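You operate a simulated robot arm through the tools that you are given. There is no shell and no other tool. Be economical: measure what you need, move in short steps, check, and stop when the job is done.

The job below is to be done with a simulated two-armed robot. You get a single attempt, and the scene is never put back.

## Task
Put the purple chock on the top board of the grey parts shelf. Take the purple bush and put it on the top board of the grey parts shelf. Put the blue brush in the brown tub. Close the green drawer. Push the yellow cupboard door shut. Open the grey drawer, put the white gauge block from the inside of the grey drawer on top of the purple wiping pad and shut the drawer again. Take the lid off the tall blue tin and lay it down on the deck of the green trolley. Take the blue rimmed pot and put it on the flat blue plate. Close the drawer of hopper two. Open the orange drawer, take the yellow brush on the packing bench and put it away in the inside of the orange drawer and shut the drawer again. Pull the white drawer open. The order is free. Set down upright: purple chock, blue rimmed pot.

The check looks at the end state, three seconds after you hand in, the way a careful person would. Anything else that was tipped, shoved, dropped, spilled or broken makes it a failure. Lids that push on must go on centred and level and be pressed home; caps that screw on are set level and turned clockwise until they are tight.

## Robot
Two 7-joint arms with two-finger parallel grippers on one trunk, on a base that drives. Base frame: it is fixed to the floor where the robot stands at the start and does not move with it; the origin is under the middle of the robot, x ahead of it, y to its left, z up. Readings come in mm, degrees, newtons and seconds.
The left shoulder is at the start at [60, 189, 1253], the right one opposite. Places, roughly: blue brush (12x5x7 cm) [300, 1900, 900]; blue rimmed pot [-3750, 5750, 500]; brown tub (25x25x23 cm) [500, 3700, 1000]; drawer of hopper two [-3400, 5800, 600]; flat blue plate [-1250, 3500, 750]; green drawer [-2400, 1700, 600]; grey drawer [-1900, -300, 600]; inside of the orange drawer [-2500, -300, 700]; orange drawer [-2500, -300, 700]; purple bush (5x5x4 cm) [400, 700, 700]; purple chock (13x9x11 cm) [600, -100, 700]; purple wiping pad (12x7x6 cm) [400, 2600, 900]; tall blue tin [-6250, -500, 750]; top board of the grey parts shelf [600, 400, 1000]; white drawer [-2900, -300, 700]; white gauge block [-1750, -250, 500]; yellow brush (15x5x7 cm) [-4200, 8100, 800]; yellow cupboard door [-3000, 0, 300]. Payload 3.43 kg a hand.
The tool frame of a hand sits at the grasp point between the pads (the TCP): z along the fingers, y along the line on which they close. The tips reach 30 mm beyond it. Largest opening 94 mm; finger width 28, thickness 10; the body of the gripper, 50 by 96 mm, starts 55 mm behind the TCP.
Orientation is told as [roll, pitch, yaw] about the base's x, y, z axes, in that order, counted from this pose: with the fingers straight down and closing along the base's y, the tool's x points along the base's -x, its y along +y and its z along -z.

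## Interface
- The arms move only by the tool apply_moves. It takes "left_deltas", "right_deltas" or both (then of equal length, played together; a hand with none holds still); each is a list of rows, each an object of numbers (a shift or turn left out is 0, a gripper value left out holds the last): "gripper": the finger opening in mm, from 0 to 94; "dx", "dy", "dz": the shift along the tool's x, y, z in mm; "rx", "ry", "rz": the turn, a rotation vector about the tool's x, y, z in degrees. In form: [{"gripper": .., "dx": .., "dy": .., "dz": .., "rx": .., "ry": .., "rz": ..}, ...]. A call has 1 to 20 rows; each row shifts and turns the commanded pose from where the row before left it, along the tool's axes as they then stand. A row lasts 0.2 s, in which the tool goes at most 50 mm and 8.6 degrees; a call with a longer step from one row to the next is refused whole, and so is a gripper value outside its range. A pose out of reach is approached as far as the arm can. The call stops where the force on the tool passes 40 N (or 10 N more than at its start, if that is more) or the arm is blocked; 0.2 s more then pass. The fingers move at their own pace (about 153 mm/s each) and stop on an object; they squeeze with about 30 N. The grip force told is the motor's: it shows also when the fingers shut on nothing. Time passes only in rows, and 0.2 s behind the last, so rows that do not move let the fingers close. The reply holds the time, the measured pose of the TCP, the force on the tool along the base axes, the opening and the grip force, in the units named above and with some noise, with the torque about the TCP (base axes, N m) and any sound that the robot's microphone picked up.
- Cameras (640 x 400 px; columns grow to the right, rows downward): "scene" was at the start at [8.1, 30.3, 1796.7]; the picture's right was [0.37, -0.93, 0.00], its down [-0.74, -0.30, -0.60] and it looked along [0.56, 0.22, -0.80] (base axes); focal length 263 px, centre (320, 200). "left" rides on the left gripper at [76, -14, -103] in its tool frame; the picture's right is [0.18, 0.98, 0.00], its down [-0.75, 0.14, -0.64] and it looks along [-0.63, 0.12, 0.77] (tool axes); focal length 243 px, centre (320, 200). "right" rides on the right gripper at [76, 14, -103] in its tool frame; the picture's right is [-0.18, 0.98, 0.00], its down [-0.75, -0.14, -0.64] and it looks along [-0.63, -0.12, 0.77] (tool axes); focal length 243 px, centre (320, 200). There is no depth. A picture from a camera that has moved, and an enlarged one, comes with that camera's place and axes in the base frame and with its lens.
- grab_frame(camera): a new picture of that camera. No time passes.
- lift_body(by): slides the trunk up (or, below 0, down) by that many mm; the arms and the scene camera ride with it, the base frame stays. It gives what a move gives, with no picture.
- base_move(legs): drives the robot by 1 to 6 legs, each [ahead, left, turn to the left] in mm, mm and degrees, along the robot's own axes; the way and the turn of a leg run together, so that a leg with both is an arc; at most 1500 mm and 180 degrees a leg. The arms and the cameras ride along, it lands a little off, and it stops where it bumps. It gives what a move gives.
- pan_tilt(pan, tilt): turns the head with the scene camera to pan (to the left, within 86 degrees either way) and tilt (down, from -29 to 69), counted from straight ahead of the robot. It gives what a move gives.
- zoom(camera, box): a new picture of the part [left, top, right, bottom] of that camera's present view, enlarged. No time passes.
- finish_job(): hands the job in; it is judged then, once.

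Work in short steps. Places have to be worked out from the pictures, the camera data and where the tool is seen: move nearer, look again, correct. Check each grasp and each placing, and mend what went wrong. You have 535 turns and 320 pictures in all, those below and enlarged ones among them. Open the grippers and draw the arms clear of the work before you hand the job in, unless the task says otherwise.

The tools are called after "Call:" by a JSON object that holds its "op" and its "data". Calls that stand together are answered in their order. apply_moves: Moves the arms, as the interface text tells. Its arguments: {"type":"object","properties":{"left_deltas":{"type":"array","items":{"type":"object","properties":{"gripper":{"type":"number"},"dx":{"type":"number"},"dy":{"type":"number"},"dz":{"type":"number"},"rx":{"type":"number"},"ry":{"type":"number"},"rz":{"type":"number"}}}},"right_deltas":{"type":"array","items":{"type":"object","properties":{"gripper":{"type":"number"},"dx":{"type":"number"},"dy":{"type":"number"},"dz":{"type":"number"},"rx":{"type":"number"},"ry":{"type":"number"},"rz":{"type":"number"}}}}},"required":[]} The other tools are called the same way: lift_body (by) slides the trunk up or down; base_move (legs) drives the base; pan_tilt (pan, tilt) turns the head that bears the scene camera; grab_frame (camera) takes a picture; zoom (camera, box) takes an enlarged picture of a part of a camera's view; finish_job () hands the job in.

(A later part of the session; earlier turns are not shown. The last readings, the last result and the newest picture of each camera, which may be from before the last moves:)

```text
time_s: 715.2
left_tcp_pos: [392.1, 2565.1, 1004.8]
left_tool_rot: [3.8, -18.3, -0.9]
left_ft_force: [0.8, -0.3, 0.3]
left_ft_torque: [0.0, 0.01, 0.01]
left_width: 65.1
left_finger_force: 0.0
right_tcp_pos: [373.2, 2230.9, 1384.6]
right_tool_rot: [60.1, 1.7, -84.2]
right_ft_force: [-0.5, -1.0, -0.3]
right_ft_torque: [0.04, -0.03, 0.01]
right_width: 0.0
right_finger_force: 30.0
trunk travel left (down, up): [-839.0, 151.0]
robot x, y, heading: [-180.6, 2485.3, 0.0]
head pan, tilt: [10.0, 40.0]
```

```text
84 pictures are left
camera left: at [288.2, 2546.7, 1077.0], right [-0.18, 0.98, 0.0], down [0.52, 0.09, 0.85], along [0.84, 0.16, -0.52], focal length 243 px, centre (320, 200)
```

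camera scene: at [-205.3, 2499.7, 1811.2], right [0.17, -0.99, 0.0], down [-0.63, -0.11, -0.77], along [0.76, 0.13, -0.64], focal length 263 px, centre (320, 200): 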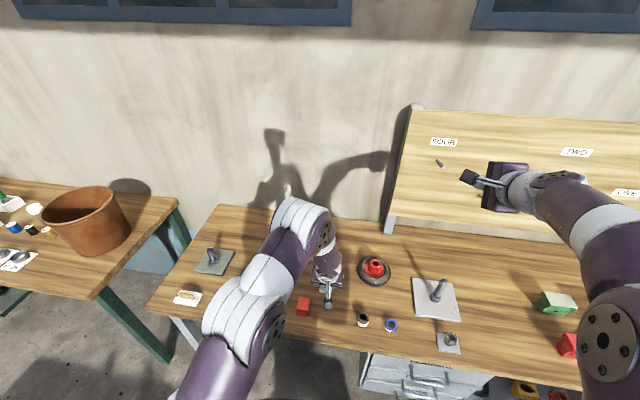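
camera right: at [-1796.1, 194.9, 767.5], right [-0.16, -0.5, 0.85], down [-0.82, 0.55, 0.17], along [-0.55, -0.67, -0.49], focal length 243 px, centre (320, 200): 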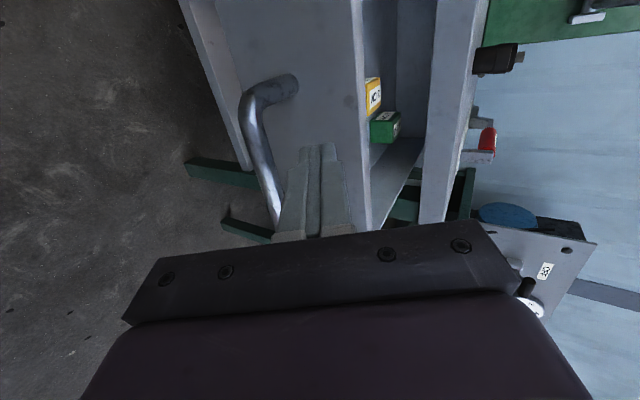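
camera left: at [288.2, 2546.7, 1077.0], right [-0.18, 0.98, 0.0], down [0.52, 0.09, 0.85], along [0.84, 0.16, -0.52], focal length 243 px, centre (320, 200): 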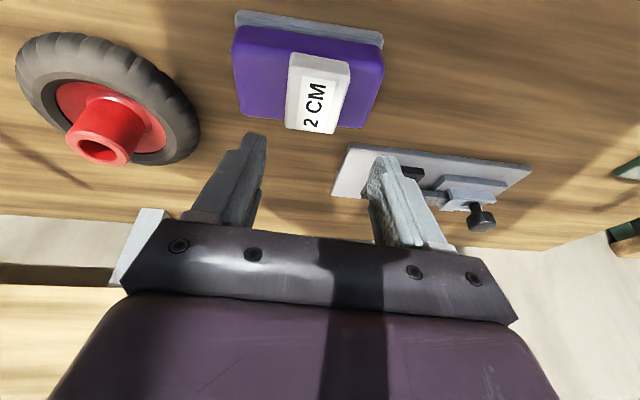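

Block sits fully on the pad. Last task: the tall tin far to the west. I back off, tuck the left hand, and travel.

Call:
{"op": "lift_body", "data": {"by": 60}}

Call:
{"op": "base_move", "data": {"legs": [[-420, 0, 0], [0, 0, -90], [1450, 0, 0]]}}

Call:
{"op": "apply_moves", "data": {"left_deltas": [{"dx": 42, "dz": -14}, {"dx": 42, "dz": -14}, {"dx": 42, "dz": -14}, {"dx": 0}]}}

Call:
{"op": "base_move", "data": {"legs": [[160, 0, 0], [0, -1300, 0], [0, -1300, 0]]}}

Call:
{"op": "pan_tilt", "data": {"pan": -60, "tilt": 30}}

Call:
{"op": "grab_frame", "data": {"camera": "scene"}}

```text
time_s: 716.2
left_tcp_pos: [392.9, 2565.5, 1063.2]
left_tool_rot: [3.7, -18.3, -0.8]
left_ft_force: [-0.9, 0.0, -0.2]
left_ft_torque: [0.0, -0.01, 0.0]
left_width: 65.2
left_finger_force: 0.1
right_tcp_pos: [376.6, 2231.3, 1443.0]
right_tool_rot: [60.1, 1.7, -84.3]
right_ft_force: [-0.2, -0.4, -0.6]
right_ft_torque: [0.01, -0.01, 0.01]
right_width: 0.0
right_finger_force: 30.0
trunk travel left (down, up): [-899.0, 91.0]
robot x, y, heading: [-179.1, 2490.1, 0.0]
head pan, tilt: [10.0, 40.0]
```

```text
time_s: 729.4
left_tcp_pos: [-551.2, 456.8, 1063.8]
left_tool_rot: [3.7, -18.2, -92.4]
left_ft_force: [-0.3, 0.1, 0.2]
left_ft_torque: [-0.02, 0.02, 0.03]
left_width: 64.7
left_finger_force: 0.0
right_tcp_pos: [-885.1, 485.8, 1443.4]
right_tool_rot: [60.1, 1.7, -175.9]
right_ft_force: [-0.3, 0.3, -0.1]
right_ft_torque: [0.0, -0.03, 0.03]
right_width: 0.0
right_finger_force: 29.8
trunk travel left (down, up): [-899.0, 91.0]
robot x, y, heading: [-612.4, 1029.4, -91.9]
head pan, tilt: [10.0, 40.0]
```

```text
time_s: 730.4
left_tcp_pos: [-549.1, 588.8, 1064.5]
left_tool_rot: [3.7, -18.1, -92.5]
left_ft_force: [-0.1, -0.2, 0.1]
left_ft_torque: [0.02, 0.0, 0.0]
left_width: 65.0
left_finger_force: 0.1
right_tcp_pos: [-884.8, 483.0, 1443.6]
right_tool_rot: [60.1, 1.7, -175.8]
right_ft_force: [0.1, -0.1, 0.4]
right_ft_torque: [0.04, 0.0, -0.01]
right_width: 0.0
right_finger_force: 29.8
trunk travel left (down, up): [-899.0, 91.0]
robot x, y, heading: [-614.0, 1025.3, -91.7]
head pan, tilt: [10.0, 40.0]
```

```text
time_s: 744.0
left_tcp_pos: [-3158.5, 508.3, 1064.1]
left_tool_rot: [3.7, -18.2, -93.1]
left_ft_force: [-0.2, 0.2, 0.2]
left_ft_torque: [-0.02, -0.01, 0.01]
left_width: 64.8
left_finger_force: 0.0
right_tcp_pos: [-3495.2, 409.9, 1443.4]
right_tool_rot: [60.2, 1.7, -176.7]
right_ft_force: [-1.1, 0.8, 0.1]
right_ft_torque: [-0.01, 0.01, 0.02]
right_width: 0.0
right_finger_force: 30.2
trunk travel left (down, up): [-899.0, 91.0]
robot x, y, heading: [-3218.0, 947.9, -92.5]
head pan, tilt: [10.0, 40.0]
```

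```text
time_s: 745.5
left_tcp_pos: [-3159.1, 509.7, 1064.0]
left_tool_rot: [3.7, -18.2, -93.0]
left_ft_force: [-0.6, 0.7, -0.2]
left_ft_torque: [0.01, 0.02, 0.02]
left_width: 65.1
left_finger_force: 0.1
right_tcp_pos: [-3496.5, 408.8, 1443.1]
right_tool_rot: [60.0, 1.7, -176.7]
right_ft_force: [-0.6, 0.0, 0.4]
right_ft_torque: [0.01, 0.0, -0.01]
right_width: 0.2
right_finger_force: 30.0
trunk travel left (down, up): [-899.0, 91.0]
robot x, y, heading: [-3219.6, 948.0, -92.5]
head pan, tilt: [-60.0, 30.0]
```

```text
83 pictures are left
camera scene: at [-3294.9, 972.3, 1804.5], right [-0.47, 0.89, 0.0], down [0.44, 0.23, -0.87], along [-0.77, -0.4, -0.5], focal length 263 px, centre (320, 200)
```

scene: 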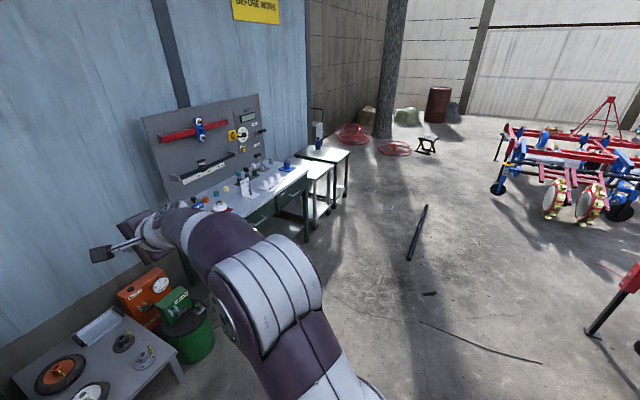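

A pipe lies on the floor near y≈850, so I turn west and travel along y≈420.

Call:
{"op": "base_move", "data": {"legs": [[0, 0, -87.5], [0, 500, 0], [1300, 0, 0]]}}

Call:
{"op": "pan_tilt", "data": {"pan": 12, "tilt": 30}}

Call:
{"op": "grab_frame", "data": {"camera": "scene"}}

```text
time_s: 758.3
left_tcp_pos: [-4961.0, 383.8, 1064.2]
left_tool_rot: [3.7, -18.3, 179.5]
left_ft_force: [0.0, 0.2, -0.9]
left_ft_torque: [0.03, -0.02, 0.02]
left_width: 65.0
left_finger_force: 0.0
right_tcp_pos: [-5076.9, 715.8, 1443.6]
right_tool_rot: [60.2, 1.7, 95.9]
right_ft_force: [-0.9, -1.4, 0.5]
right_ft_torque: [0.0, -0.01, 0.0]
right_width: 0.0
right_finger_force: 30.6
trunk travel left (down, up): [-899.0, 91.0]
robot x, y, heading: [-4525.2, 457.0, -180.0]
head pan, tilt: [-60.0, 30.0]
```

```text
time_s: 759.7
left_tcp_pos: [-4963.8, 383.7, 1063.3]
left_tool_rot: [3.7, -18.2, 179.5]
left_ft_force: [-0.1, -0.1, 0.8]
left_ft_torque: [0.03, 0.03, -0.01]
left_width: 65.1
left_finger_force: 0.0
right_tcp_pos: [-5078.7, 715.4, 1443.0]
right_tool_rot: [60.2, 1.7, 96.0]
right_ft_force: [0.1, -0.2, 0.1]
right_ft_torque: [0.0, 0.01, -0.01]
right_width: 0.0
right_finger_force: 29.9
trunk travel left (down, up): [-899.0, 91.0]
robot x, y, heading: [-4528.7, 465.0, -179.6]
head pan, tilt: [12.0, 30.0]
```

```text
82 pictures are left
camera scene: at [-4552.4, 445.0, 1804.6], right [-0.21, 0.98, 0.0], down [0.49, 0.11, -0.87], along [-0.85, -0.18, -0.5], focal length 263 px, centre (320, 200)
```

scene: 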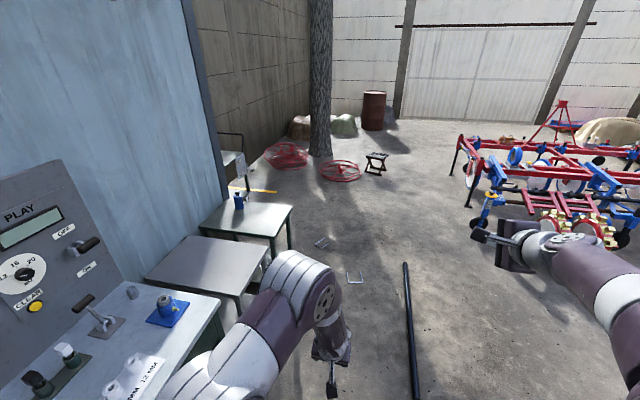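

Zoom on the tables with the blue tin.

Call:
{"op": "zoom", "data": {"camera": "scene", "box": [140, 130, 380, 310]}}

```text
2.22 times, centred on (260, 220) of scene
camera zoom: at [-4552.4, 445.0, 1804.6], right [-0.21, 0.98, 0.0], down [0.49, 0.11, -0.87], along [-0.85, -0.18, -0.5], focal length 584 px, centre (453, 156)
```

zoom: 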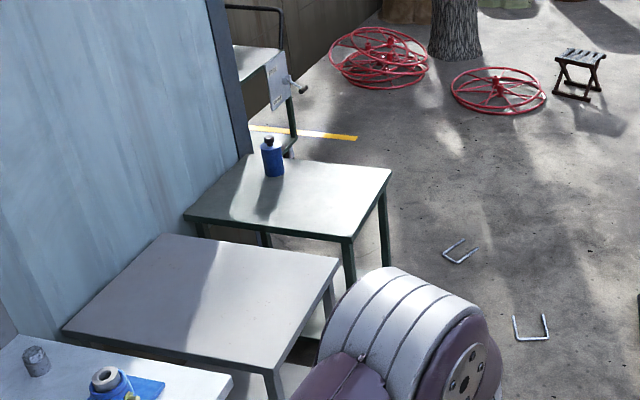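

The tin stands on the green-legged table; a trolley with a push-handle stands beyond. I drive closer and look.

Call:
{"op": "base_move", "data": {"legs": [[1000, 20, 0]]}}

Call:
{"op": "pan_tilt", "data": {"pan": 45, "tilt": 35}}

Call:
{"op": "grab_frame", "data": {"camera": "scene"}}

```text
time_s: 764.9
left_tcp_pos: [-5947.9, 359.5, 1063.9]
left_tool_rot: [3.6, -18.2, 179.4]
left_ft_force: [0.1, -0.3, 0.4]
left_ft_torque: [0.0, 0.01, 0.02]
left_width: 64.9
left_finger_force: 0.0
right_tcp_pos: [-6063.0, 692.0, 1444.7]
right_tool_rot: [60.1, 1.8, 95.7]
right_ft_force: [0.0, 0.1, -0.1]
right_ft_torque: [0.06, 0.0, 0.0]
right_width: 0.3
right_finger_force: 30.5
trunk travel left (down, up): [-899.0, 91.0]
robot x, y, heading: [-5507.9, 436.9, -179.7]
head pan, tilt: [12.0, 30.0]
```

```text
time_s: 765.8
left_tcp_pos: [-5949.0, 358.2, 1064.4]
left_tool_rot: [3.6, -18.1, 179.4]
left_ft_force: [-1.0, 1.2, 0.1]
left_ft_torque: [0.01, -0.03, 0.03]
left_width: 65.1
left_finger_force: 0.1
right_tcp_pos: [-6063.9, 692.8, 1442.7]
right_tool_rot: [60.0, 1.7, 96.0]
right_ft_force: [0.0, -0.3, -1.1]
right_ft_torque: [0.01, 0.0, 0.04]
right_width: 0.0
right_finger_force: 30.0
trunk travel left (down, up): [-899.0, 91.0]
robot x, y, heading: [-5509.4, 434.6, -179.8]
head pan, tilt: [45.0, 35.0]
```

```text
80 pictures are left
camera scene: at [-5512.3, 377.5, 1796.8], right [-0.71, 0.7, 0.0], down [0.4, 0.41, -0.82], along [-0.58, -0.58, -0.57], focal length 263 px, centre (320, 200)
```

scene: 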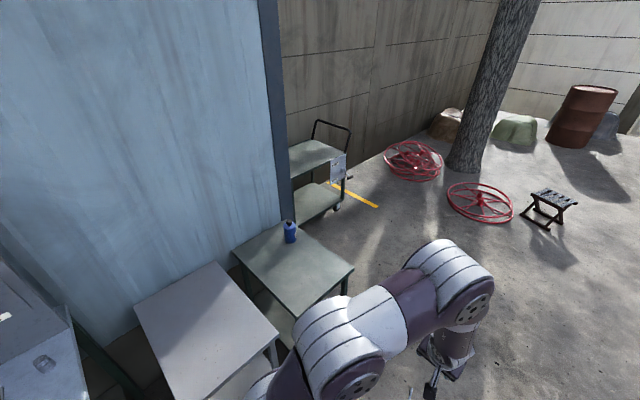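

Zoom to see the tin's lid and the trolley.

Call:
{"op": "zoom", "data": {"camera": "scene", "box": [230, 110, 390, 330]}}

```text
1.82 times, centred on (310, 220) of scene
camera zoom: at [-5512.3, 377.5, 1796.8], right [-0.71, 0.7, 0.0], down [0.4, 0.41, -0.82], along [-0.58, -0.58, -0.57], focal length 478 px, centre (338, 164)
```

zoom: 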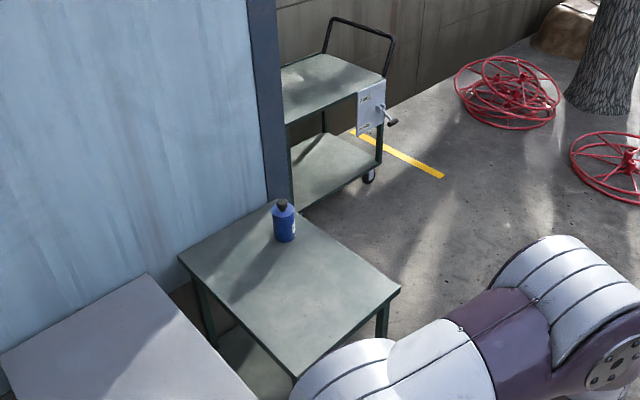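

Floor clips and a pipe block the direct way. I'll detour: back east, cross to y≈1270, then west, and check there.

Call:
{"op": "base_move", "data": {"legs": [[-520, 0, 0], [0, -830, 0]]}}

Call:
{"op": "pan_tilt", "data": {"pan": 15, "tilt": 35}}

Call:
{"op": "grab_frame", "data": {"camera": "scene"}}

```text
time_s: 772.8
left_tcp_pos: [-5440.4, 1172.2, 1064.5]
left_tool_rot: [3.8, -18.2, -180.0]
left_ft_force: [-0.4, 0.5, -0.1]
left_ft_torque: [0.02, 0.02, 0.0]
left_width: 65.3
left_finger_force: 0.1
right_tcp_pos: [-5558.8, 1503.9, 1443.6]
right_tool_rot: [60.2, 1.7, 96.5]
right_ft_force: [0.0, -0.4, -1.1]
right_ft_torque: [-0.03, 0.07, -0.05]
right_width: 0.0
right_finger_force: 30.0
trunk travel left (down, up): [-899.0, 91.0]
robot x, y, heading: [-5003.1, 1255.1, -179.2]
head pan, tilt: [45.0, 35.0]
```

```text
time_s: 773.8
left_tcp_pos: [-5439.8, 1172.8, 1063.2]
left_tool_rot: [3.6, -18.2, 179.9]
left_ft_force: [0.1, -0.3, 0.9]
left_ft_torque: [-0.03, -0.03, 0.01]
left_width: 65.1
left_finger_force: 0.0
right_tcp_pos: [-5557.9, 1503.8, 1443.8]
right_tool_rot: [60.1, 1.7, 96.5]
right_ft_force: [0.3, 0.1, -0.6]
right_ft_torque: [0.0, -0.02, -0.01]
right_width: 0.2
right_finger_force: 30.1
trunk travel left (down, up): [-899.0, 91.0]
robot x, y, heading: [-5000.6, 1252.9, -179.2]
head pan, tilt: [15.0, 35.0]
```

```text
78 pictures are left
camera scene: at [-5026.6, 1234.6, 1796.8], right [-0.27, 0.96, 0.0], down [0.55, 0.16, -0.82], along [-0.79, -0.22, -0.57], focal length 263 px, centre (320, 200)
```

scene: 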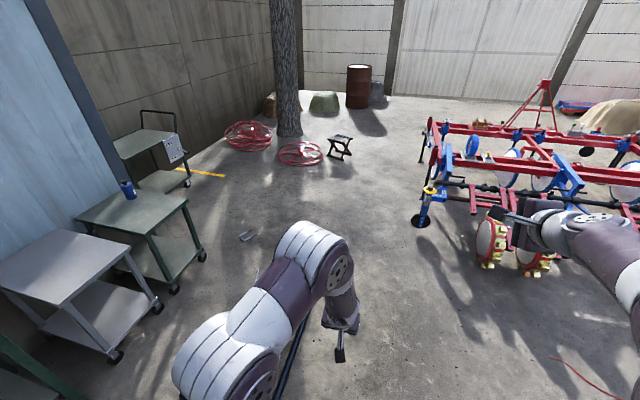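

Both are wheeled trolleys. Zoom in to compare their colours and see the floor clips.

Call:
{"op": "zoom", "data": {"camera": "scene", "box": [60, 90, 260, 310]}}

```text
1.82 times, centred on (160, 200) of scene
camera zoom: at [-5026.6, 1234.6, 1796.8], right [-0.27, 0.96, 0.0], down [0.55, 0.16, -0.82], along [-0.79, -0.22, -0.57], focal length 478 px, centre (611, 200)
```

zoom: 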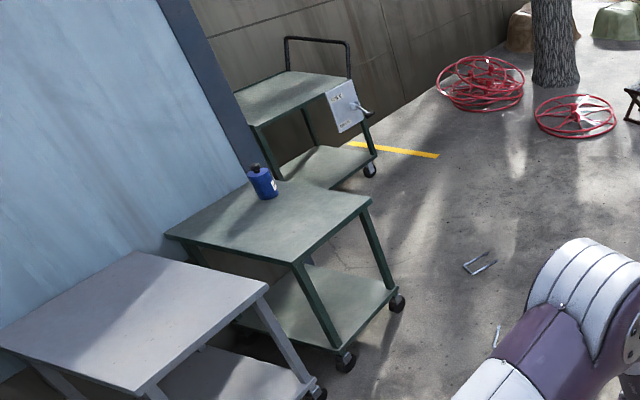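

Zoom tighter on the far cart's label and the tin.

Call:
{"op": "zoom", "data": {"camera": "scene", "box": [110, 105, 200, 205]}}

```text
4.00 times, centred on (155, 155) of scene
camera zoom: at [-5026.6, 1234.6, 1796.8], right [-0.27, 0.96, 0.0], down [0.55, 0.16, -0.82], along [-0.79, -0.22, -0.57], focal length 1052 px, centre (980, 380)
```

zoom: 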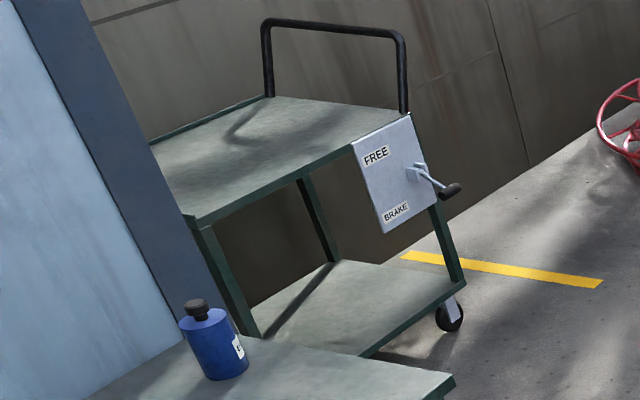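

I'll use the green trolley the tin stands on. The lid is at ≈[−6240,−616,788]. First I turn the right wrist back to normal (closing horizontally).

Call:
{"op": "apply_moves", "data": {"right_deltas": [{"rz": -8.5, "gripper": 70}, {"rz": -8.5}, {"rz": -8.5}, {"rz": -8.5}, {"rz": -8.5}, {"rz": -8.5}, {"rz": -8.5}, {"rz": -8.5}, {"rz": -8.5}, {"rz": -8.5}]}}

Call:
{"op": "base_move", "data": {"legs": [[0, 820, 0], [500, 0, 0], [0, 0, 89.2]]}}

```text
time_s: 776.0
left_tcp_pos: [-5439.9, 1172.0, 1063.9]
left_tool_rot: [3.7, -18.2, 179.9]
left_ft_force: [-0.5, 0.0, -0.1]
left_ft_torque: [-0.01, 0.0, 0.04]
left_width: 64.8
left_finger_force: 0.0
right_tcp_pos: [-5558.7, 1503.7, 1442.0]
right_tool_rot: [11.7, -59.4, 173.8]
right_ft_force: [0.4, 0.1, -0.5]
right_ft_torque: [0.02, 0.0, 0.0]
right_width: 70.0
right_finger_force: 0.0
trunk travel left (down, up): [-899.0, 91.0]
robot x, y, heading: [-4993.9, 1255.3, -179.3]
head pan, tilt: [15.0, 35.0]
```

```text
time_s: 786.6
left_tcp_pos: [-5405.6, -12.6, 1064.8]
left_tool_rot: [3.7, -18.2, -90.3]
left_ft_force: [1.2, -0.2, -0.4]
left_ft_torque: [0.02, -0.04, -0.03]
left_width: 65.1
left_finger_force: 0.0
right_tcp_pos: [-5737.1, -130.1, 1442.9]
right_tool_rot: [12.0, -59.3, -96.6]
right_ft_force: [0.8, 0.2, 1.0]
right_ft_torque: [-0.02, 0.0, 0.02]
right_width: 69.8
right_finger_force: 0.2
trunk travel left (down, up): [-899.0, 91.0]
robot x, y, heading: [-5484.7, 424.2, -89.3]
head pan, tilt: [15.0, 35.0]
```

Drive to x≈−6010, y≈200; then raise the left hand, lower and pitch the right hand.

Call:
{"op": "base_move", "data": {"legs": [[150, 0, -0.7], [0, -525, 0]]}}

Call:
{"op": "apply_moves", "data": {"left_deltas": [{"dx": -12.5, "dz": -38}, {"dx": -12.5, "dz": -38}, {"dx": -12.5, "dz": -38}, {"dx": -12.5, "dz": -38}, {"dx": -12.5, "dz": -38}, {"dx": -12.5, "dz": -38}, {"dx": 0}], "right_deltas": [{"rz": -7}, {"dx": 34, "dz": 20.6}, {"dx": 34, "dz": 20.6}, {"dx": 34, "dz": 20.6}, {"dx": 34, "dz": 20.6}, {"ry": -8}, {"ry": -8}]}}

Call:
{"op": "lift_body", "data": {"by": -400}}

Call:
{"op": "grab_frame", "data": {"camera": "right"}}

```text
time_s: 790.6
left_tcp_pos: [-5926.3, -159.8, 1063.7]
left_tool_rot: [3.7, -18.1, -91.5]
left_ft_force: [0.4, 0.7, 0.0]
left_ft_torque: [-0.01, 0.06, -0.01]
left_width: 65.1
left_finger_force: 0.0
right_tcp_pos: [-6258.5, -270.2, 1443.2]
right_tool_rot: [12.0, -59.4, -97.7]
right_ft_force: [0.8, -0.2, 0.2]
right_ft_torque: [-0.02, 0.0, 0.02]
right_width: 70.0
right_finger_force: 0.0
trunk travel left (down, up): [-899.0, 91.0]
robot x, y, heading: [-5994.9, 281.4, -90.4]
head pan, tilt: [15.0, 35.0]
```

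```text
time_s: 792.2
left_tcp_pos: [-5940.7, -160.9, 1301.7]
left_tool_rot: [3.7, -18.1, -91.5]
left_ft_force: [-0.3, 1.0, 0.1]
left_ft_torque: [0.04, 0.0, -0.01]
left_width: 65.1
left_finger_force: 0.1
right_tcp_pos: [-6261.3, -272.8, 1283.4]
right_tool_rot: [0.1, -76.2, -84.2]
right_ft_force: [-0.4, 0.6, -0.1]
right_ft_torque: [0.0, 0.03, 0.04]
right_width: 69.9
right_finger_force: 0.0
trunk travel left (down, up): [-899.0, 91.0]
robot x, y, heading: [-5996.6, 278.0, -90.7]
head pan, tilt: [15.0, 35.0]
```

```text
time_s: 796.0
left_tcp_pos: [-5939.8, -160.7, 902.1]
left_tool_rot: [3.7, -18.2, -91.6]
left_ft_force: [0.7, 0.1, -0.2]
left_ft_torque: [0.02, 0.02, 0.02]
left_width: 65.0
left_finger_force: 0.1
right_tcp_pos: [-6260.3, -273.2, 883.9]
right_tool_rot: [0.0, -76.1, -84.1]
right_ft_force: [0.7, -0.1, 0.0]
right_ft_torque: [-0.01, 0.01, -0.01]
right_width: 70.0
right_finger_force: 0.0
trunk travel left (down, up): [-499.0, 491.0]
robot x, y, heading: [-5996.1, 279.4, -91.0]
head pan, tilt: [15.0, 35.0]
```

```text
75 pictures are left
camera right: at [-6258.3, -154.5, 834.1], right [0.98, 0.06, 0.18], down [-0.19, 0.43, 0.89], along [-0.02, -0.9, 0.43], focal length 243 px, centre (320, 200)
```

right: 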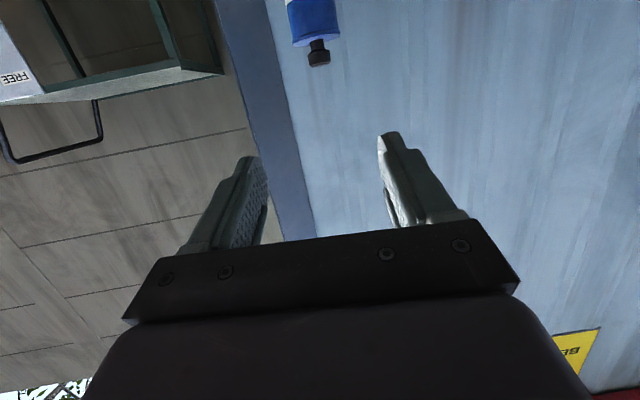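

Cap seen at ≈[−6225,−616], z 772–803, ⌀≈36. I correct yaw, lower 90 mm, and approach part-way.

Call:
{"op": "apply_moves", "data": {"right_deltas": [{"rx": 6}, {"dy": 35}]}}

Call:
{"op": "lift_body", "data": {"by": -90}}

Call:
{"op": "base_move", "data": {"legs": [[125, 0, 0.9]]}}

Call:
{"op": "grab_frame", "data": {"camera": "right"}}

```text
time_s: 796.6
left_tcp_pos: [-5939.4, -161.3, 901.8]
left_tool_rot: [3.6, -18.2, -91.6]
left_ft_force: [0.6, -0.3, 0.5]
left_ft_torque: [0.02, -0.03, -0.01]
left_width: 64.8
left_finger_force: 0.1
right_tcp_pos: [-6238.6, -272.6, 881.7]
right_tool_rot: [-5.8, -75.9, -83.9]
right_ft_force: [-0.7, -0.4, -1.4]
right_ft_torque: [0.0, -0.03, 0.0]
right_width: 70.1
right_finger_force: 0.0
right hand out of reach, approached as far as the arm can: row 2
trunk travel left (down, up): [-499.0, 491.0]
robot x, y, heading: [-5999.1, 280.0, -90.7]
head pan, tilt: [15.0, 35.0]
```

```text
time_s: 797.9
left_tcp_pos: [-5940.7, -160.5, 812.2]
left_tool_rot: [3.7, -18.1, -91.5]
left_ft_force: [0.7, -0.5, -1.0]
left_ft_torque: [-0.02, 0.01, 0.01]
left_width: 64.8
left_finger_force: 0.0
right_tcp_pos: [-6237.6, -273.7, 793.5]
right_tool_rot: [-5.6, -76.2, -84.0]
right_ft_force: [0.4, 0.0, 0.3]
right_ft_torque: [-0.01, 0.0, -0.01]
right_width: 69.9
right_finger_force: 0.1
trunk travel left (down, up): [-409.0, 581.0]
robot x, y, heading: [-5998.8, 274.8, -90.6]
head pan, tilt: [15.0, 35.0]
```

```text
time_s: 799.2
left_tcp_pos: [-5935.1, -286.6, 811.8]
left_tool_rot: [3.7, -18.1, -90.8]
left_ft_force: [-0.2, -0.7, -0.7]
left_ft_torque: [0.04, 0.04, -0.01]
left_width: 65.1
left_finger_force: 0.0
right_tcp_pos: [-6231.9, -402.0, 792.7]
right_tool_rot: [-5.5, -76.1, -83.2]
right_ft_force: [0.5, 0.3, -0.3]
right_ft_torque: [-0.03, -0.01, -0.02]
right_width: 70.0
right_finger_force: 0.1
trunk travel left (down, up): [-409.0, 581.0]
robot x, y, heading: [-5996.0, 154.7, -90.0]
head pan, tilt: [15.0, 35.0]
```

```text
74 pictures are left
camera right: at [-6221.6, -283.3, 742.6], right [0.99, -0.02, 0.16], down [-0.13, 0.44, 0.89], along [-0.09, -0.9, 0.43], focal length 243 px, centre (320, 200)
```

right: 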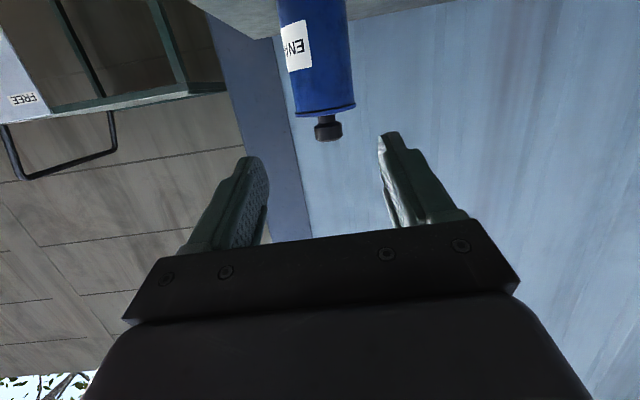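

The lid has a black knob: z 790–813 at ≈[−6228,−616]. Raise 13 and extend 130 mm; look again.

Call:
{"op": "lift_body", "data": {"by": 13}}

Call:
{"op": "apply_moves", "data": {"right_deltas": [{"dz": 32, "dx": -8}, {"dz": 32, "dx": -8}, {"dz": 32, "dx": -8}, {"dz": 32, "dx": -8}]}}

Call:
{"op": "grab_frame", "data": {"camera": "right"}}

```text
time_s: 799.8
left_tcp_pos: [-5935.4, -285.6, 825.5]
left_tool_rot: [3.7, -18.1, -90.8]
left_ft_force: [0.3, 0.7, -0.7]
left_ft_torque: [0.01, -0.03, -0.04]
left_width: 65.1
left_finger_force: 0.0
right_tcp_pos: [-6233.1, -400.6, 806.5]
right_tool_rot: [-5.5, -76.1, -83.3]
right_ft_force: [0.1, -0.2, -1.3]
right_ft_torque: [0.0, 0.01, -0.01]
right_width: 70.0
right_finger_force: 0.1
trunk travel left (down, up): [-422.0, 568.0]
robot x, y, heading: [-5996.8, 157.3, -90.0]
head pan, tilt: [15.0, 35.0]
```

```text
time_s: 800.8
left_tcp_pos: [-5935.9, -287.0, 825.1]
left_tool_rot: [3.8, -18.0, -90.8]
left_ft_force: [0.0, -0.8, -0.3]
left_ft_torque: [-0.02, 0.01, -0.04]
left_width: 64.7
left_finger_force: 0.1
right_tcp_pos: [-6229.4, -536.0, 805.5]
right_tool_rot: [-5.6, -76.0, -83.3]
right_ft_force: [-0.6, -0.7, -0.7]
right_ft_torque: [-0.02, 0.02, -0.02]
right_width: 70.1
right_finger_force: 0.1
trunk travel left (down, up): [-422.0, 568.0]
robot x, y, heading: [-5998.3, 155.5, -90.1]
head pan, tilt: [15.0, 35.0]
```

```text
73 pictures are left
camera right: at [-6218.7, -418.3, 755.0], right [0.99, -0.02, 0.16], down [-0.13, 0.44, 0.89], along [-0.09, -0.9, 0.43], focal length 243 px, centre (320, 200)
```

right: 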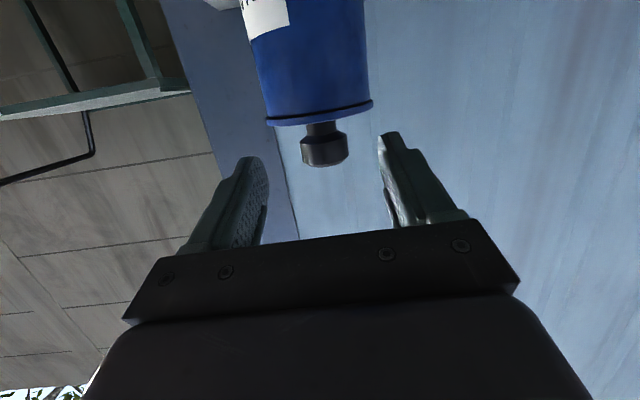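

Knob ≈[−6226,−590,798]; well aligned. Advance 45 mm.

Call:
{"op": "apply_moves", "data": {"right_deltas": [{"dz": 14.5, "dx": -3.6}, {"dz": 14.5, "dx": -3.6}, {"dz": 14.5, "dx": -3.6}]}}

Call:
{"op": "grab_frame", "data": {"camera": "right"}}

```text
time_s: 801.6
left_tcp_pos: [-5936.8, -285.8, 825.4]
left_tool_rot: [3.7, -18.0, -90.8]
left_ft_force: [-0.5, 0.1, -0.3]
left_ft_torque: [0.01, 0.03, 0.01]
left_width: 64.9
left_finger_force: 0.0
right_tcp_pos: [-6227.4, -579.6, 806.5]
right_tool_rot: [-5.6, -76.0, -83.2]
right_ft_force: [0.0, 0.3, -0.1]
right_ft_torque: [-0.01, 0.01, 0.0]
right_width: 70.1
right_finger_force: 0.1
trunk travel left (down, up): [-422.0, 568.0]
robot x, y, heading: [-5998.3, 156.5, -90.1]
head pan, tilt: [15.0, 35.0]
```

```text
72 pictures are left
camera right: at [-6217.2, -460.4, 756.3], right [0.99, -0.02, 0.16], down [-0.13, 0.44, 0.89], along [-0.09, -0.9, 0.43], focal length 243 px, centre (320, 200)
```

right: 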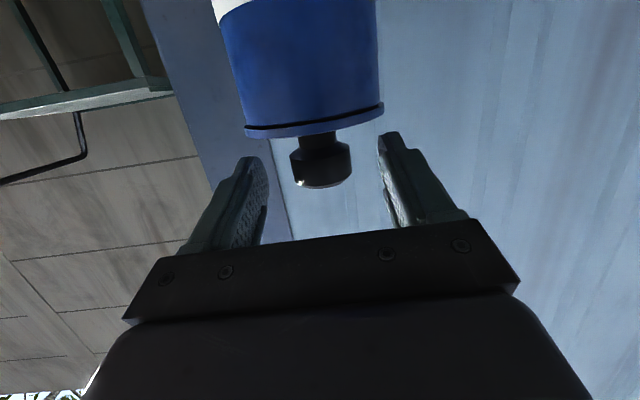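

Knob centre y≈−603. Advance 24 mm, then close.

Call:
{"op": "apply_moves", "data": {"right_deltas": [{"dz": 12, "dx": -3}, {"dz": 12, "dx": -3}, {"gripper": 15}, {}, {}, {}]}}

Call:
{"op": "grab_frame", "data": {"camera": "right"}}

```text
time_s: 803.0
left_tcp_pos: [-5935.6, -285.1, 824.7]
left_tool_rot: [3.6, -18.1, -90.7]
left_ft_force: [0.7, 0.4, 1.1]
left_ft_torque: [0.0, 0.01, 0.02]
left_width: 65.3
left_finger_force: 0.1
right_tcp_pos: [-6227.7, -602.9, 806.7]
right_tool_rot: [-5.5, -76.1, -83.3]
right_ft_force: [1.2, -1.0, -0.2]
right_ft_torque: [-0.1, -0.03, 0.0]
right_width: 38.1
right_finger_force: 30.1
trunk travel left (down, up): [-422.0, 568.0]
robot x, y, heading: [-5996.6, 156.1, -89.9]
head pan, tilt: [15.0, 35.0]
```

```text
71 pictures are left
camera right: at [-6216.7, -484.4, 756.9], right [0.99, -0.02, 0.16], down [-0.13, 0.44, 0.89], along [-0.09, -0.9, 0.43], focal length 243 px, centre (320, 200)
```

right: 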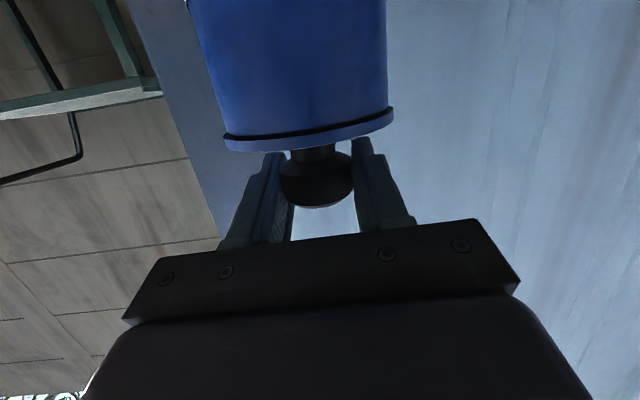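

Knob gripped (38 mm). Lift gently 8 mm and watch whether the tin stays.

Call:
{"op": "apply_moves", "data": {"right_deltas": [{"dx": -2, "dz": -0.5}, {"dx": -2, "dz": -0.5}, {"dx": -2, "dz": -0.5}, {"dx": -2, "dz": -0.5}]}}

Call:
{"op": "grab_frame", "data": {"camera": "right"}}

```text
time_s: 804.0
left_tcp_pos: [-5936.2, -285.9, 824.6]
left_tool_rot: [3.6, -18.1, -90.8]
left_ft_force: [0.1, -0.3, 0.3]
left_ft_torque: [0.01, 0.01, -0.01]
left_width: 64.9
left_finger_force: 0.1
right_tcp_pos: [-6228.1, -602.6, 814.9]
right_tool_rot: [-5.3, -75.9, -83.4]
right_ft_force: [-0.2, -0.2, -3.5]
right_ft_torque: [-0.04, 0.0, -0.01]
right_width: 38.4
right_finger_force: 30.8
trunk travel left (down, up): [-422.0, 568.0]
robot x, y, heading: [-5996.0, 157.1, -89.8]
head pan, tilt: [15.0, 35.0]
```

```text
70 pictures are left
camera right: at [-6216.9, -484.5, 764.7], right [0.99, -0.02, 0.16], down [-0.13, 0.44, 0.89], along [-0.09, -0.9, 0.43], focal length 243 px, centre (320, 200)
```

right: 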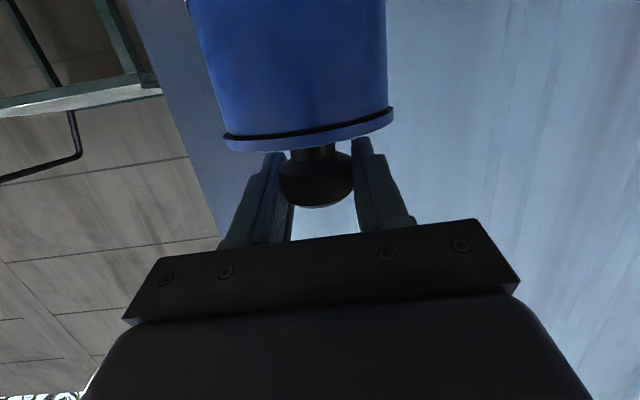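

The tin comes up with the lid, so I must hold the tin while pulling. I carry it (level, low over the deck) to a spot nearer both arms.

Call:
{"op": "apply_moves", "data": {"right_deltas": [{"dx": -10, "dz": -2.5}, {"dx": -5, "dz": -1.2}, {"dz": -34, "dx": 8.5, "dy": 24}, {"dz": -34, "dx": 8.5, "dy": 24}, {"dz": -34, "dx": 8.5, "dy": 24}, {"dz": -34, "dx": 8.5, "dy": 24}, {"dz": -34, "dx": 8.5, "dy": 24}, {"dz": -34, "dx": 8.5, "dy": 24}, {"dz": -34, "dx": 8.5, "dy": 24}]}}

Call:
{"op": "pan_tilt", "data": {"pan": -8, "tilt": 52}}

Call:
{"op": "grab_frame", "data": {"camera": "scene"}}

```text
time_s: 806.0
left_tcp_pos: [-5936.0, -285.9, 824.8]
left_tool_rot: [3.7, -18.1, -90.9]
left_ft_force: [-0.1, 1.3, 0.5]
left_ft_torque: [0.03, -0.05, -0.01]
left_width: 65.0
left_finger_force: 0.0
right_tcp_pos: [-6186.5, -544.2, 828.4]
right_tool_rot: [-5.6, -76.0, -83.4]
right_ft_force: [-0.1, 0.1, -4.2]
right_ft_torque: [-0.03, 0.0, 0.0]
right_width: 38.3
right_finger_force: 30.4
right hand out of reach, approached as far as the arm can: row 4, 5, 6, 7, 8, 9
trunk travel left (down, up): [-422.0, 568.0]
robot x, y, heading: [-5996.5, 155.2, -90.0]
head pan, tilt: [15.0, 35.0]
```

```text
time_s: 806.8
left_tcp_pos: [-5936.8, -286.1, 824.5]
left_tool_rot: [3.7, -18.0, -90.8]
left_ft_force: [0.9, 0.8, -0.1]
left_ft_torque: [-0.01, -0.03, -0.01]
left_width: 65.1
left_finger_force: 0.0
right_tcp_pos: [-6185.8, -545.6, 828.4]
right_tool_rot: [-5.5, -76.0, -83.3]
right_ft_force: [0.5, 0.4, -4.2]
right_ft_torque: [0.01, -0.02, -0.01]
right_width: 38.0
right_finger_force: 30.1
trunk travel left (down, up): [-422.0, 568.0]
robot x, y, heading: [-5998.5, 152.5, -89.8]
head pan, tilt: [-8.0, 52.0]
```

```text
69 pictures are left
camera scene: at [-6009.1, 143.1, 1295.4], right [-0.99, 0.14, 0.0], down [0.11, 0.78, -0.62], along [-0.09, -0.61, -0.79], focal length 263 px, centre (320, 200)
```

scene: 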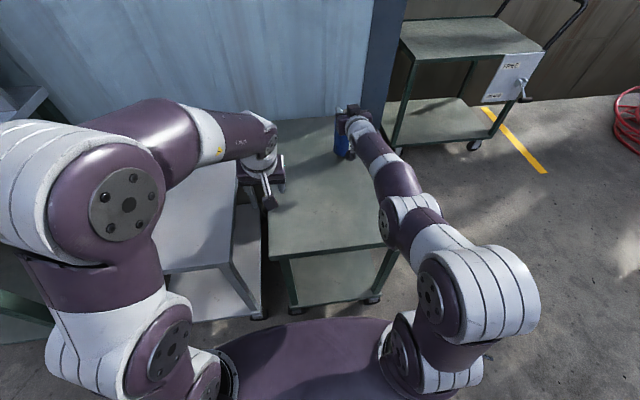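

Lateral motion is limited when extended; retract first.

Call:
{"op": "apply_moves", "data": {"right_deltas": [{"dz": -34, "dx": 8.5}, {"dz": -34, "dx": 8.5}, {"dz": -34, "dx": 8.5}, {"dz": -34, "dx": 8.5}, {"dz": -34, "dx": 8.5}, {"dz": -30, "dx": 7.5}, {"dy": 15}, {"dy": 20}, {"dy": 20}, {"dy": 20}]}}

```text
time_s: 809.0
left_tcp_pos: [-5935.9, -284.4, 826.5]
left_tool_rot: [3.7, -18.2, -90.8]
left_ft_force: [0.2, -0.2, -0.2]
left_ft_torque: [0.02, -0.02, -0.03]
left_width: 65.0
left_finger_force: 0.1
right_tcp_pos: [-6216.4, -443.3, 807.4]
right_tool_rot: [-5.3, -76.3, -83.0]
right_ft_force: [-3.1, -8.7, 24.9]
right_ft_torque: [-0.4, 0.11, -0.01]
right_width: 37.9
right_finger_force: 29.6
right hand out of reach, approached as far as the arm can: row 1, 2, 3, 4, 5, 6, 7, 8, 9, 10
trunk travel left (down, up): [-422.0, 568.0]
robot x, y, heading: [-5994.4, 152.6, -89.8]
head pan, tilt: [-8.0, 52.0]
```

The arm drifted and set the tin down on the deck at ≈[−6216,−443]. I release the knob there and check that it stands.

Call:
{"op": "lift_body", "data": {"by": 3}}

Call:
{"op": "apply_moves", "data": {"right_deltas": [{"gripper": 70}, {}, {}]}}

Call:
{"op": "grab_frame", "data": {"camera": "right"}}

```text
time_s: 809.6
left_tcp_pos: [-5935.3, -283.5, 829.4]
left_tool_rot: [3.7, -18.2, -90.8]
left_ft_force: [-0.2, -0.3, 0.3]
left_ft_torque: [-0.02, -0.01, 0.01]
left_width: 65.4
left_finger_force: 0.1
right_tcp_pos: [-6216.4, -443.7, 807.0]
right_tool_rot: [-5.1, -76.0, -83.1]
right_ft_force: [-3.6, -7.5, 17.0]
right_ft_torque: [-0.45, 0.06, -0.05]
right_width: 38.2
right_finger_force: 30.2
trunk travel left (down, up): [-425.0, 565.0]
robot x, y, heading: [-5999.6, 155.2, -89.9]
head pan, tilt: [-8.0, 52.0]
```

```text
time_s: 810.4
left_tcp_pos: [-5935.4, -285.3, 829.5]
left_tool_rot: [3.7, -18.2, -90.8]
left_ft_force: [0.6, 0.3, 0.1]
left_ft_torque: [0.0, 0.03, 0.0]
left_width: 65.0
left_finger_force: 0.0
right_tcp_pos: [-6217.2, -442.7, 805.2]
right_tool_rot: [-4.9, -76.0, -83.2]
right_ft_force: [0.5, -0.7, 0.2]
right_ft_torque: [-0.01, -0.01, -0.01]
right_width: 70.1
right_finger_force: 0.1
trunk travel left (down, up): [-425.0, 565.0]
robot x, y, heading: [-5995.5, 156.6, -89.9]
head pan, tilt: [-8.0, 52.0]
```

```text
68 pictures are left
camera right: at [-6207.5, -324.9, 756.2], right [0.99, -0.01, 0.16], down [-0.14, 0.44, 0.89], along [-0.08, -0.9, 0.43], focal length 243 px, centre (320, 200)
```

right: 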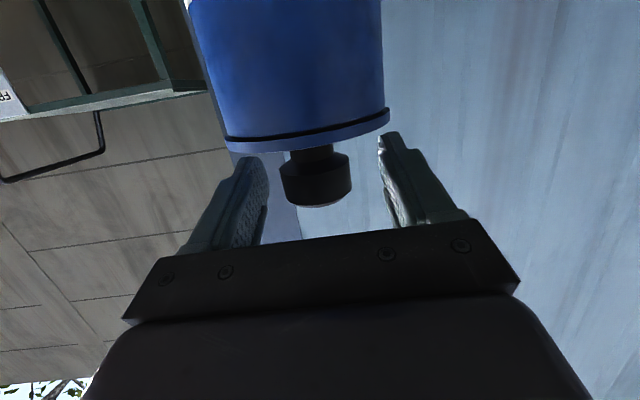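

The tin stands upright at ≈[−6219,−446]. I raise the trunk, and re-pose the right hand to point down above the knob.

Call:
{"op": "lift_body", "data": {"by": 370}}

Call:
{"op": "apply_moves", "data": {"right_deltas": [{"ry": 8}, {"ry": 8}, {"ry": 8}, {"ry": 8}, {"dx": 26, "dz": 26}, {"dx": 26, "dz": 26}, {"dx": 26, "dz": 26}, {"dx": 26, "dz": 26}, {"ry": 8}, {"ry": 8}]}}

Call:
{"op": "grab_frame", "data": {"camera": "right"}}

```text
time_s: 813.9
left_tcp_pos: [-5936.1, -284.5, 1199.1]
left_tool_rot: [3.6, -18.2, -90.8]
left_ft_force: [0.2, 0.4, 0.0]
left_ft_torque: [0.01, -0.02, -0.02]
left_width: 64.8
left_finger_force: 0.0
right_tcp_pos: [-6218.4, -444.3, 1176.0]
right_tool_rot: [-5.0, -75.9, -83.3]
right_ft_force: [0.9, 0.7, 0.5]
right_ft_torque: [-0.03, 0.0, -0.02]
right_width: 70.1
right_finger_force: 0.1
trunk travel left (down, up): [-795.0, 195.0]
robot x, y, heading: [-6000.5, 152.0, -90.0]
head pan, tilt: [-8.0, 52.0]
```

```text
time_s: 816.1
left_tcp_pos: [-5935.8, -286.0, 1198.1]
left_tool_rot: [3.7, -18.2, -90.8]
left_ft_force: [-1.1, 0.6, -0.4]
left_ft_torque: [0.0, -0.01, -0.03]
left_width: 64.8
left_finger_force: 0.0
right_tcp_pos: [-6216.3, -447.6, 1035.9]
right_tool_rot: [-0.6, -32.5, -87.4]
right_ft_force: [-1.2, 0.0, 0.2]
right_ft_torque: [-0.01, -0.06, 0.02]
right_width: 70.1
right_finger_force: 0.0
right hand out of reach, approached as far as the arm can: row 4, 10
trunk travel left (down, up): [-795.0, 195.0]
robot x, y, heading: [-5997.5, 155.7, -90.0]
head pan, tilt: [-8.0, 52.0]
```

```text
67 pictures are left
camera right: at [-6206.7, -328.1, 1079.4], right [0.99, -0.11, 0.09], down [-0.12, -0.3, 0.95], along [-0.08, -0.95, -0.31], focal length 243 px, centre (320, 200)
```

right: 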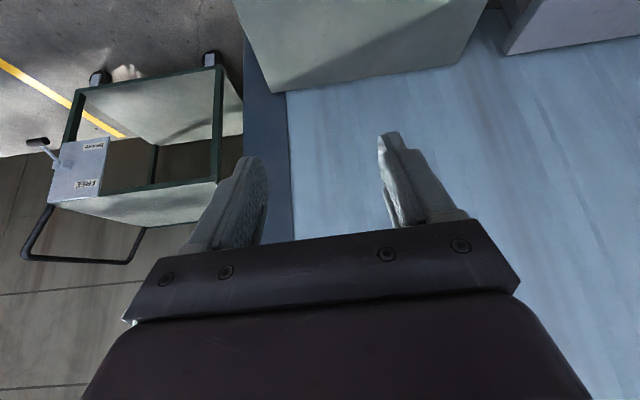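

Lower the trunk 185 mm and check the view of the knob from above.

Call:
{"op": "lift_body", "data": {"by": -150}}

Call:
{"op": "apply_moves", "data": {"right_deltas": [{"dx": 12.6, "dz": -8}, {}]}}

Call:
{"op": "grab_frame", "data": {"camera": "right"}}

Call:
{"op": "grab_frame", "data": {"camera": "scene"}}

```text
time_s: 817.9
left_tcp_pos: [-5935.3, -285.4, 1046.5]
left_tool_rot: [3.6, -18.2, -90.9]
left_ft_force: [-0.5, 0.1, 0.4]
left_ft_torque: [-0.02, -0.02, -0.01]
left_width: 65.0
left_finger_force: 0.2
right_tcp_pos: [-6215.4, -447.5, 886.5]
right_tool_rot: [-0.6, -32.7, -87.3]
right_ft_force: [0.5, 0.4, -0.3]
right_ft_torque: [0.01, 0.01, 0.02]
right_width: 69.9
right_finger_force: 0.1
trunk travel left (down, up): [-645.0, 345.0]
robot x, y, heading: [-5996.9, 155.9, -89.6]
head pan, tilt: [-8.0, 52.0]
```

```text
time_s: 818.5
left_tcp_pos: [-5935.6, -286.4, 1048.8]
left_tool_rot: [3.7, -18.1, -90.7]
left_ft_force: [-0.5, 0.1, -1.0]
left_ft_torque: [0.0, -0.02, 0.0]
left_width: 65.0
left_finger_force: 0.1
right_tcp_pos: [-6218.5, -433.6, 885.2]
right_tool_rot: [-0.5, -32.7, -87.3]
right_ft_force: [0.1, 0.1, -0.2]
right_ft_torque: [0.02, 0.03, -0.01]
right_width: 70.0
right_finger_force: 0.1
trunk travel left (down, up): [-645.0, 345.0]
robot x, y, heading: [-5997.1, 150.5, -89.9]
head pan, tilt: [-8.0, 52.0]
```

```text
66 pictures are left
camera right: at [-6208.3, -313.8, 930.4], right [0.99, -0.11, 0.09], down [-0.12, -0.29, 0.95], along [-0.08, -0.95, -0.3], focal length 243 px, centre (320, 200)
```

right: 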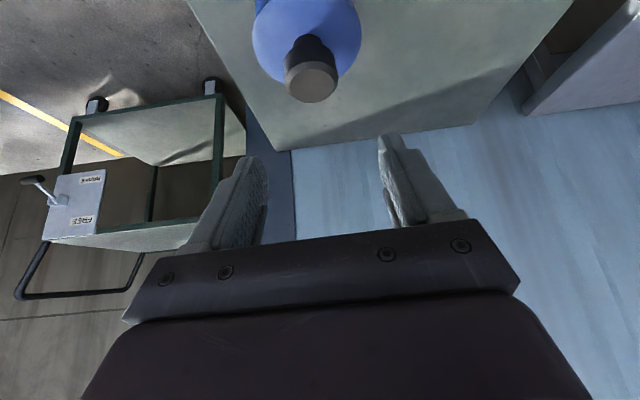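

```text
65 pictures are left
camera scene: at [-6009.0, 142.8, 1518.4], right [-0.99, 0.14, 0.0], down [0.11, 0.78, -0.62], along [-0.09, -0.61, -0.79], focal length 263 px, centre (320, 200)
```

scene: 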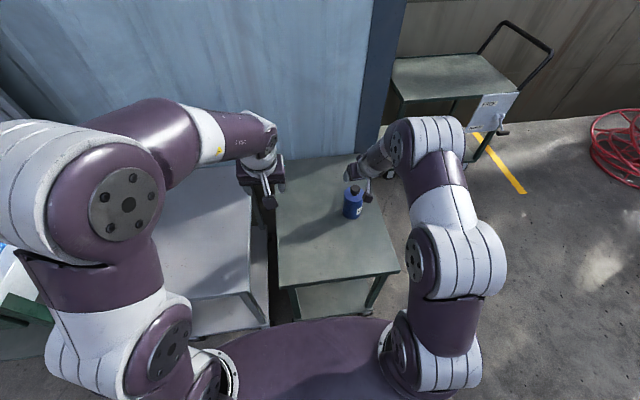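

Knob top centre ≈[−6217,−445,808]. Lower 66 mm with a 4 mm trim and check.

Call:
{"op": "apply_moves", "data": {"right_deltas": [{"dx": -4.2, "dz": 2.7, "dy": 1}, {}]}}

Call:
{"op": "lift_body", "data": {"by": -66}}

Call:
{"op": "grab_frame", "data": {"camera": "right"}}

```text
time_s: 819.1
left_tcp_pos: [-5935.6, -285.3, 1048.5]
left_tool_rot: [3.6, -18.2, -90.8]
left_ft_force: [-0.3, 0.3, -0.2]
left_ft_torque: [-0.01, 0.02, -0.01]
left_width: 64.8
left_finger_force: 0.1
right_tcp_pos: [-6217.6, -439.5, 886.7]
right_tool_rot: [-0.6, -32.6, -87.4]
right_ft_force: [0.3, 0.0, -0.2]
right_ft_torque: [0.02, -0.02, 0.05]
right_width: 70.1
right_finger_force: 0.1
trunk travel left (down, up): [-645.0, 345.0]
robot x, y, heading: [-5997.7, 156.8, -90.0]
head pan, tilt: [-8.0, 52.0]
```

```text
time_s: 820.1
left_tcp_pos: [-5936.0, -285.0, 983.4]
left_tool_rot: [3.7, -18.2, -90.9]
left_ft_force: [-0.3, -0.8, 0.6]
left_ft_torque: [0.01, 0.01, 0.02]
left_width: 65.1
left_finger_force: 0.0
right_tcp_pos: [-6217.3, -439.7, 820.0]
right_tool_rot: [-0.5, -32.6, -87.3]
right_ft_force: [-0.6, 0.4, 0.0]
right_ft_torque: [0.0, 0.02, 0.02]
right_width: 70.3
right_finger_force: 0.0
trunk travel left (down, up): [-579.0, 411.0]
robot x, y, heading: [-6002.2, 159.8, -89.9]
head pan, tilt: [-8.0, 52.0]
```

```text
64 pictures are left
camera right: at [-6206.9, -318.7, 864.6], right [0.99, -0.11, 0.09], down [-0.12, -0.29, 0.95], along [-0.08, -0.95, -0.3], focal length 243 px, centre (320, 200)
```

right: 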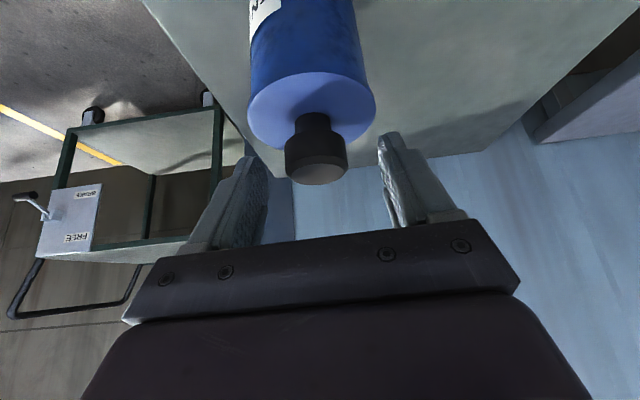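

Knob is between the fingers. Close the right hand on it, and begin turning the left hand toward the tin (yaw −37°, pitch −55°).

Call:
{"op": "apply_moves", "data": {"right_deltas": [{"dx": 0.8, "dz": 1.3}, {"gripper": 15}, {}, {}, {}, {}, {}, {}, {}, {}], "left_deltas": [{"gripper": 94}, {"rz": 7.5}, {"rz": 7.5}, {"rz": 7.5}, {"rz": 7.5}, {"rz": 7}, {"ry": -8}, {"ry": -8}, {"ry": -8}, {"ry": -8}]}}

Call:
{"op": "grab_frame", "data": {"camera": "left"}}

```text
time_s: 822.3
left_tcp_pos: [-5960.3, -264.2, 973.9]
left_tool_rot: [18.8, -36.7, -136.0]
left_ft_force: [0.0, -0.6, -0.7]
left_ft_torque: [-0.02, -0.01, 0.02]
left_width: 94.1
left_finger_force: 0.0
left hand out of reach, approached as far as the arm can: row 5, 6, 10
right_tcp_pos: [-6215.9, -439.3, 818.4]
right_tool_rot: [-0.6, -32.7, -87.3]
right_ft_force: [0.2, -0.3, -0.7]
right_ft_torque: [0.02, 0.0, -0.02]
right_width: 33.8
right_finger_force: 29.6
trunk travel left (down, up): [-579.0, 411.0]
robot x, y, heading: [-5996.8, 155.6, -89.9]
head pan, tilt: [-8.0, 52.0]
heard: snap
```

```text
63 pictures are left
camera left: at [-5908.6, -148.6, 1003.4], right [0.89, -0.43, 0.14], down [-0.21, -0.1, 0.97], along [-0.41, -0.9, -0.18], focal length 243 px, centre (320, 200)
```

left: 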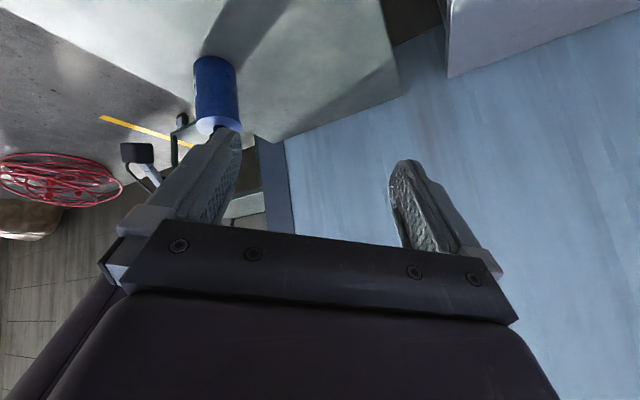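

A snap was heard. Check the lid with the right camera.

Call:
{"op": "grab_frame", "data": {"camera": "right"}}

```text
62 pictures are left
camera right: at [-6206.6, -318.6, 863.0], right [0.99, -0.11, 0.09], down [-0.12, -0.29, 0.95], along [-0.08, -0.95, -0.3], focal length 243 px, centre (320, 200)
```

right: 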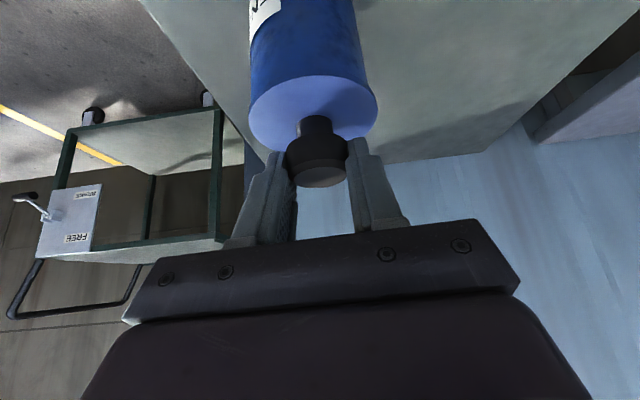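

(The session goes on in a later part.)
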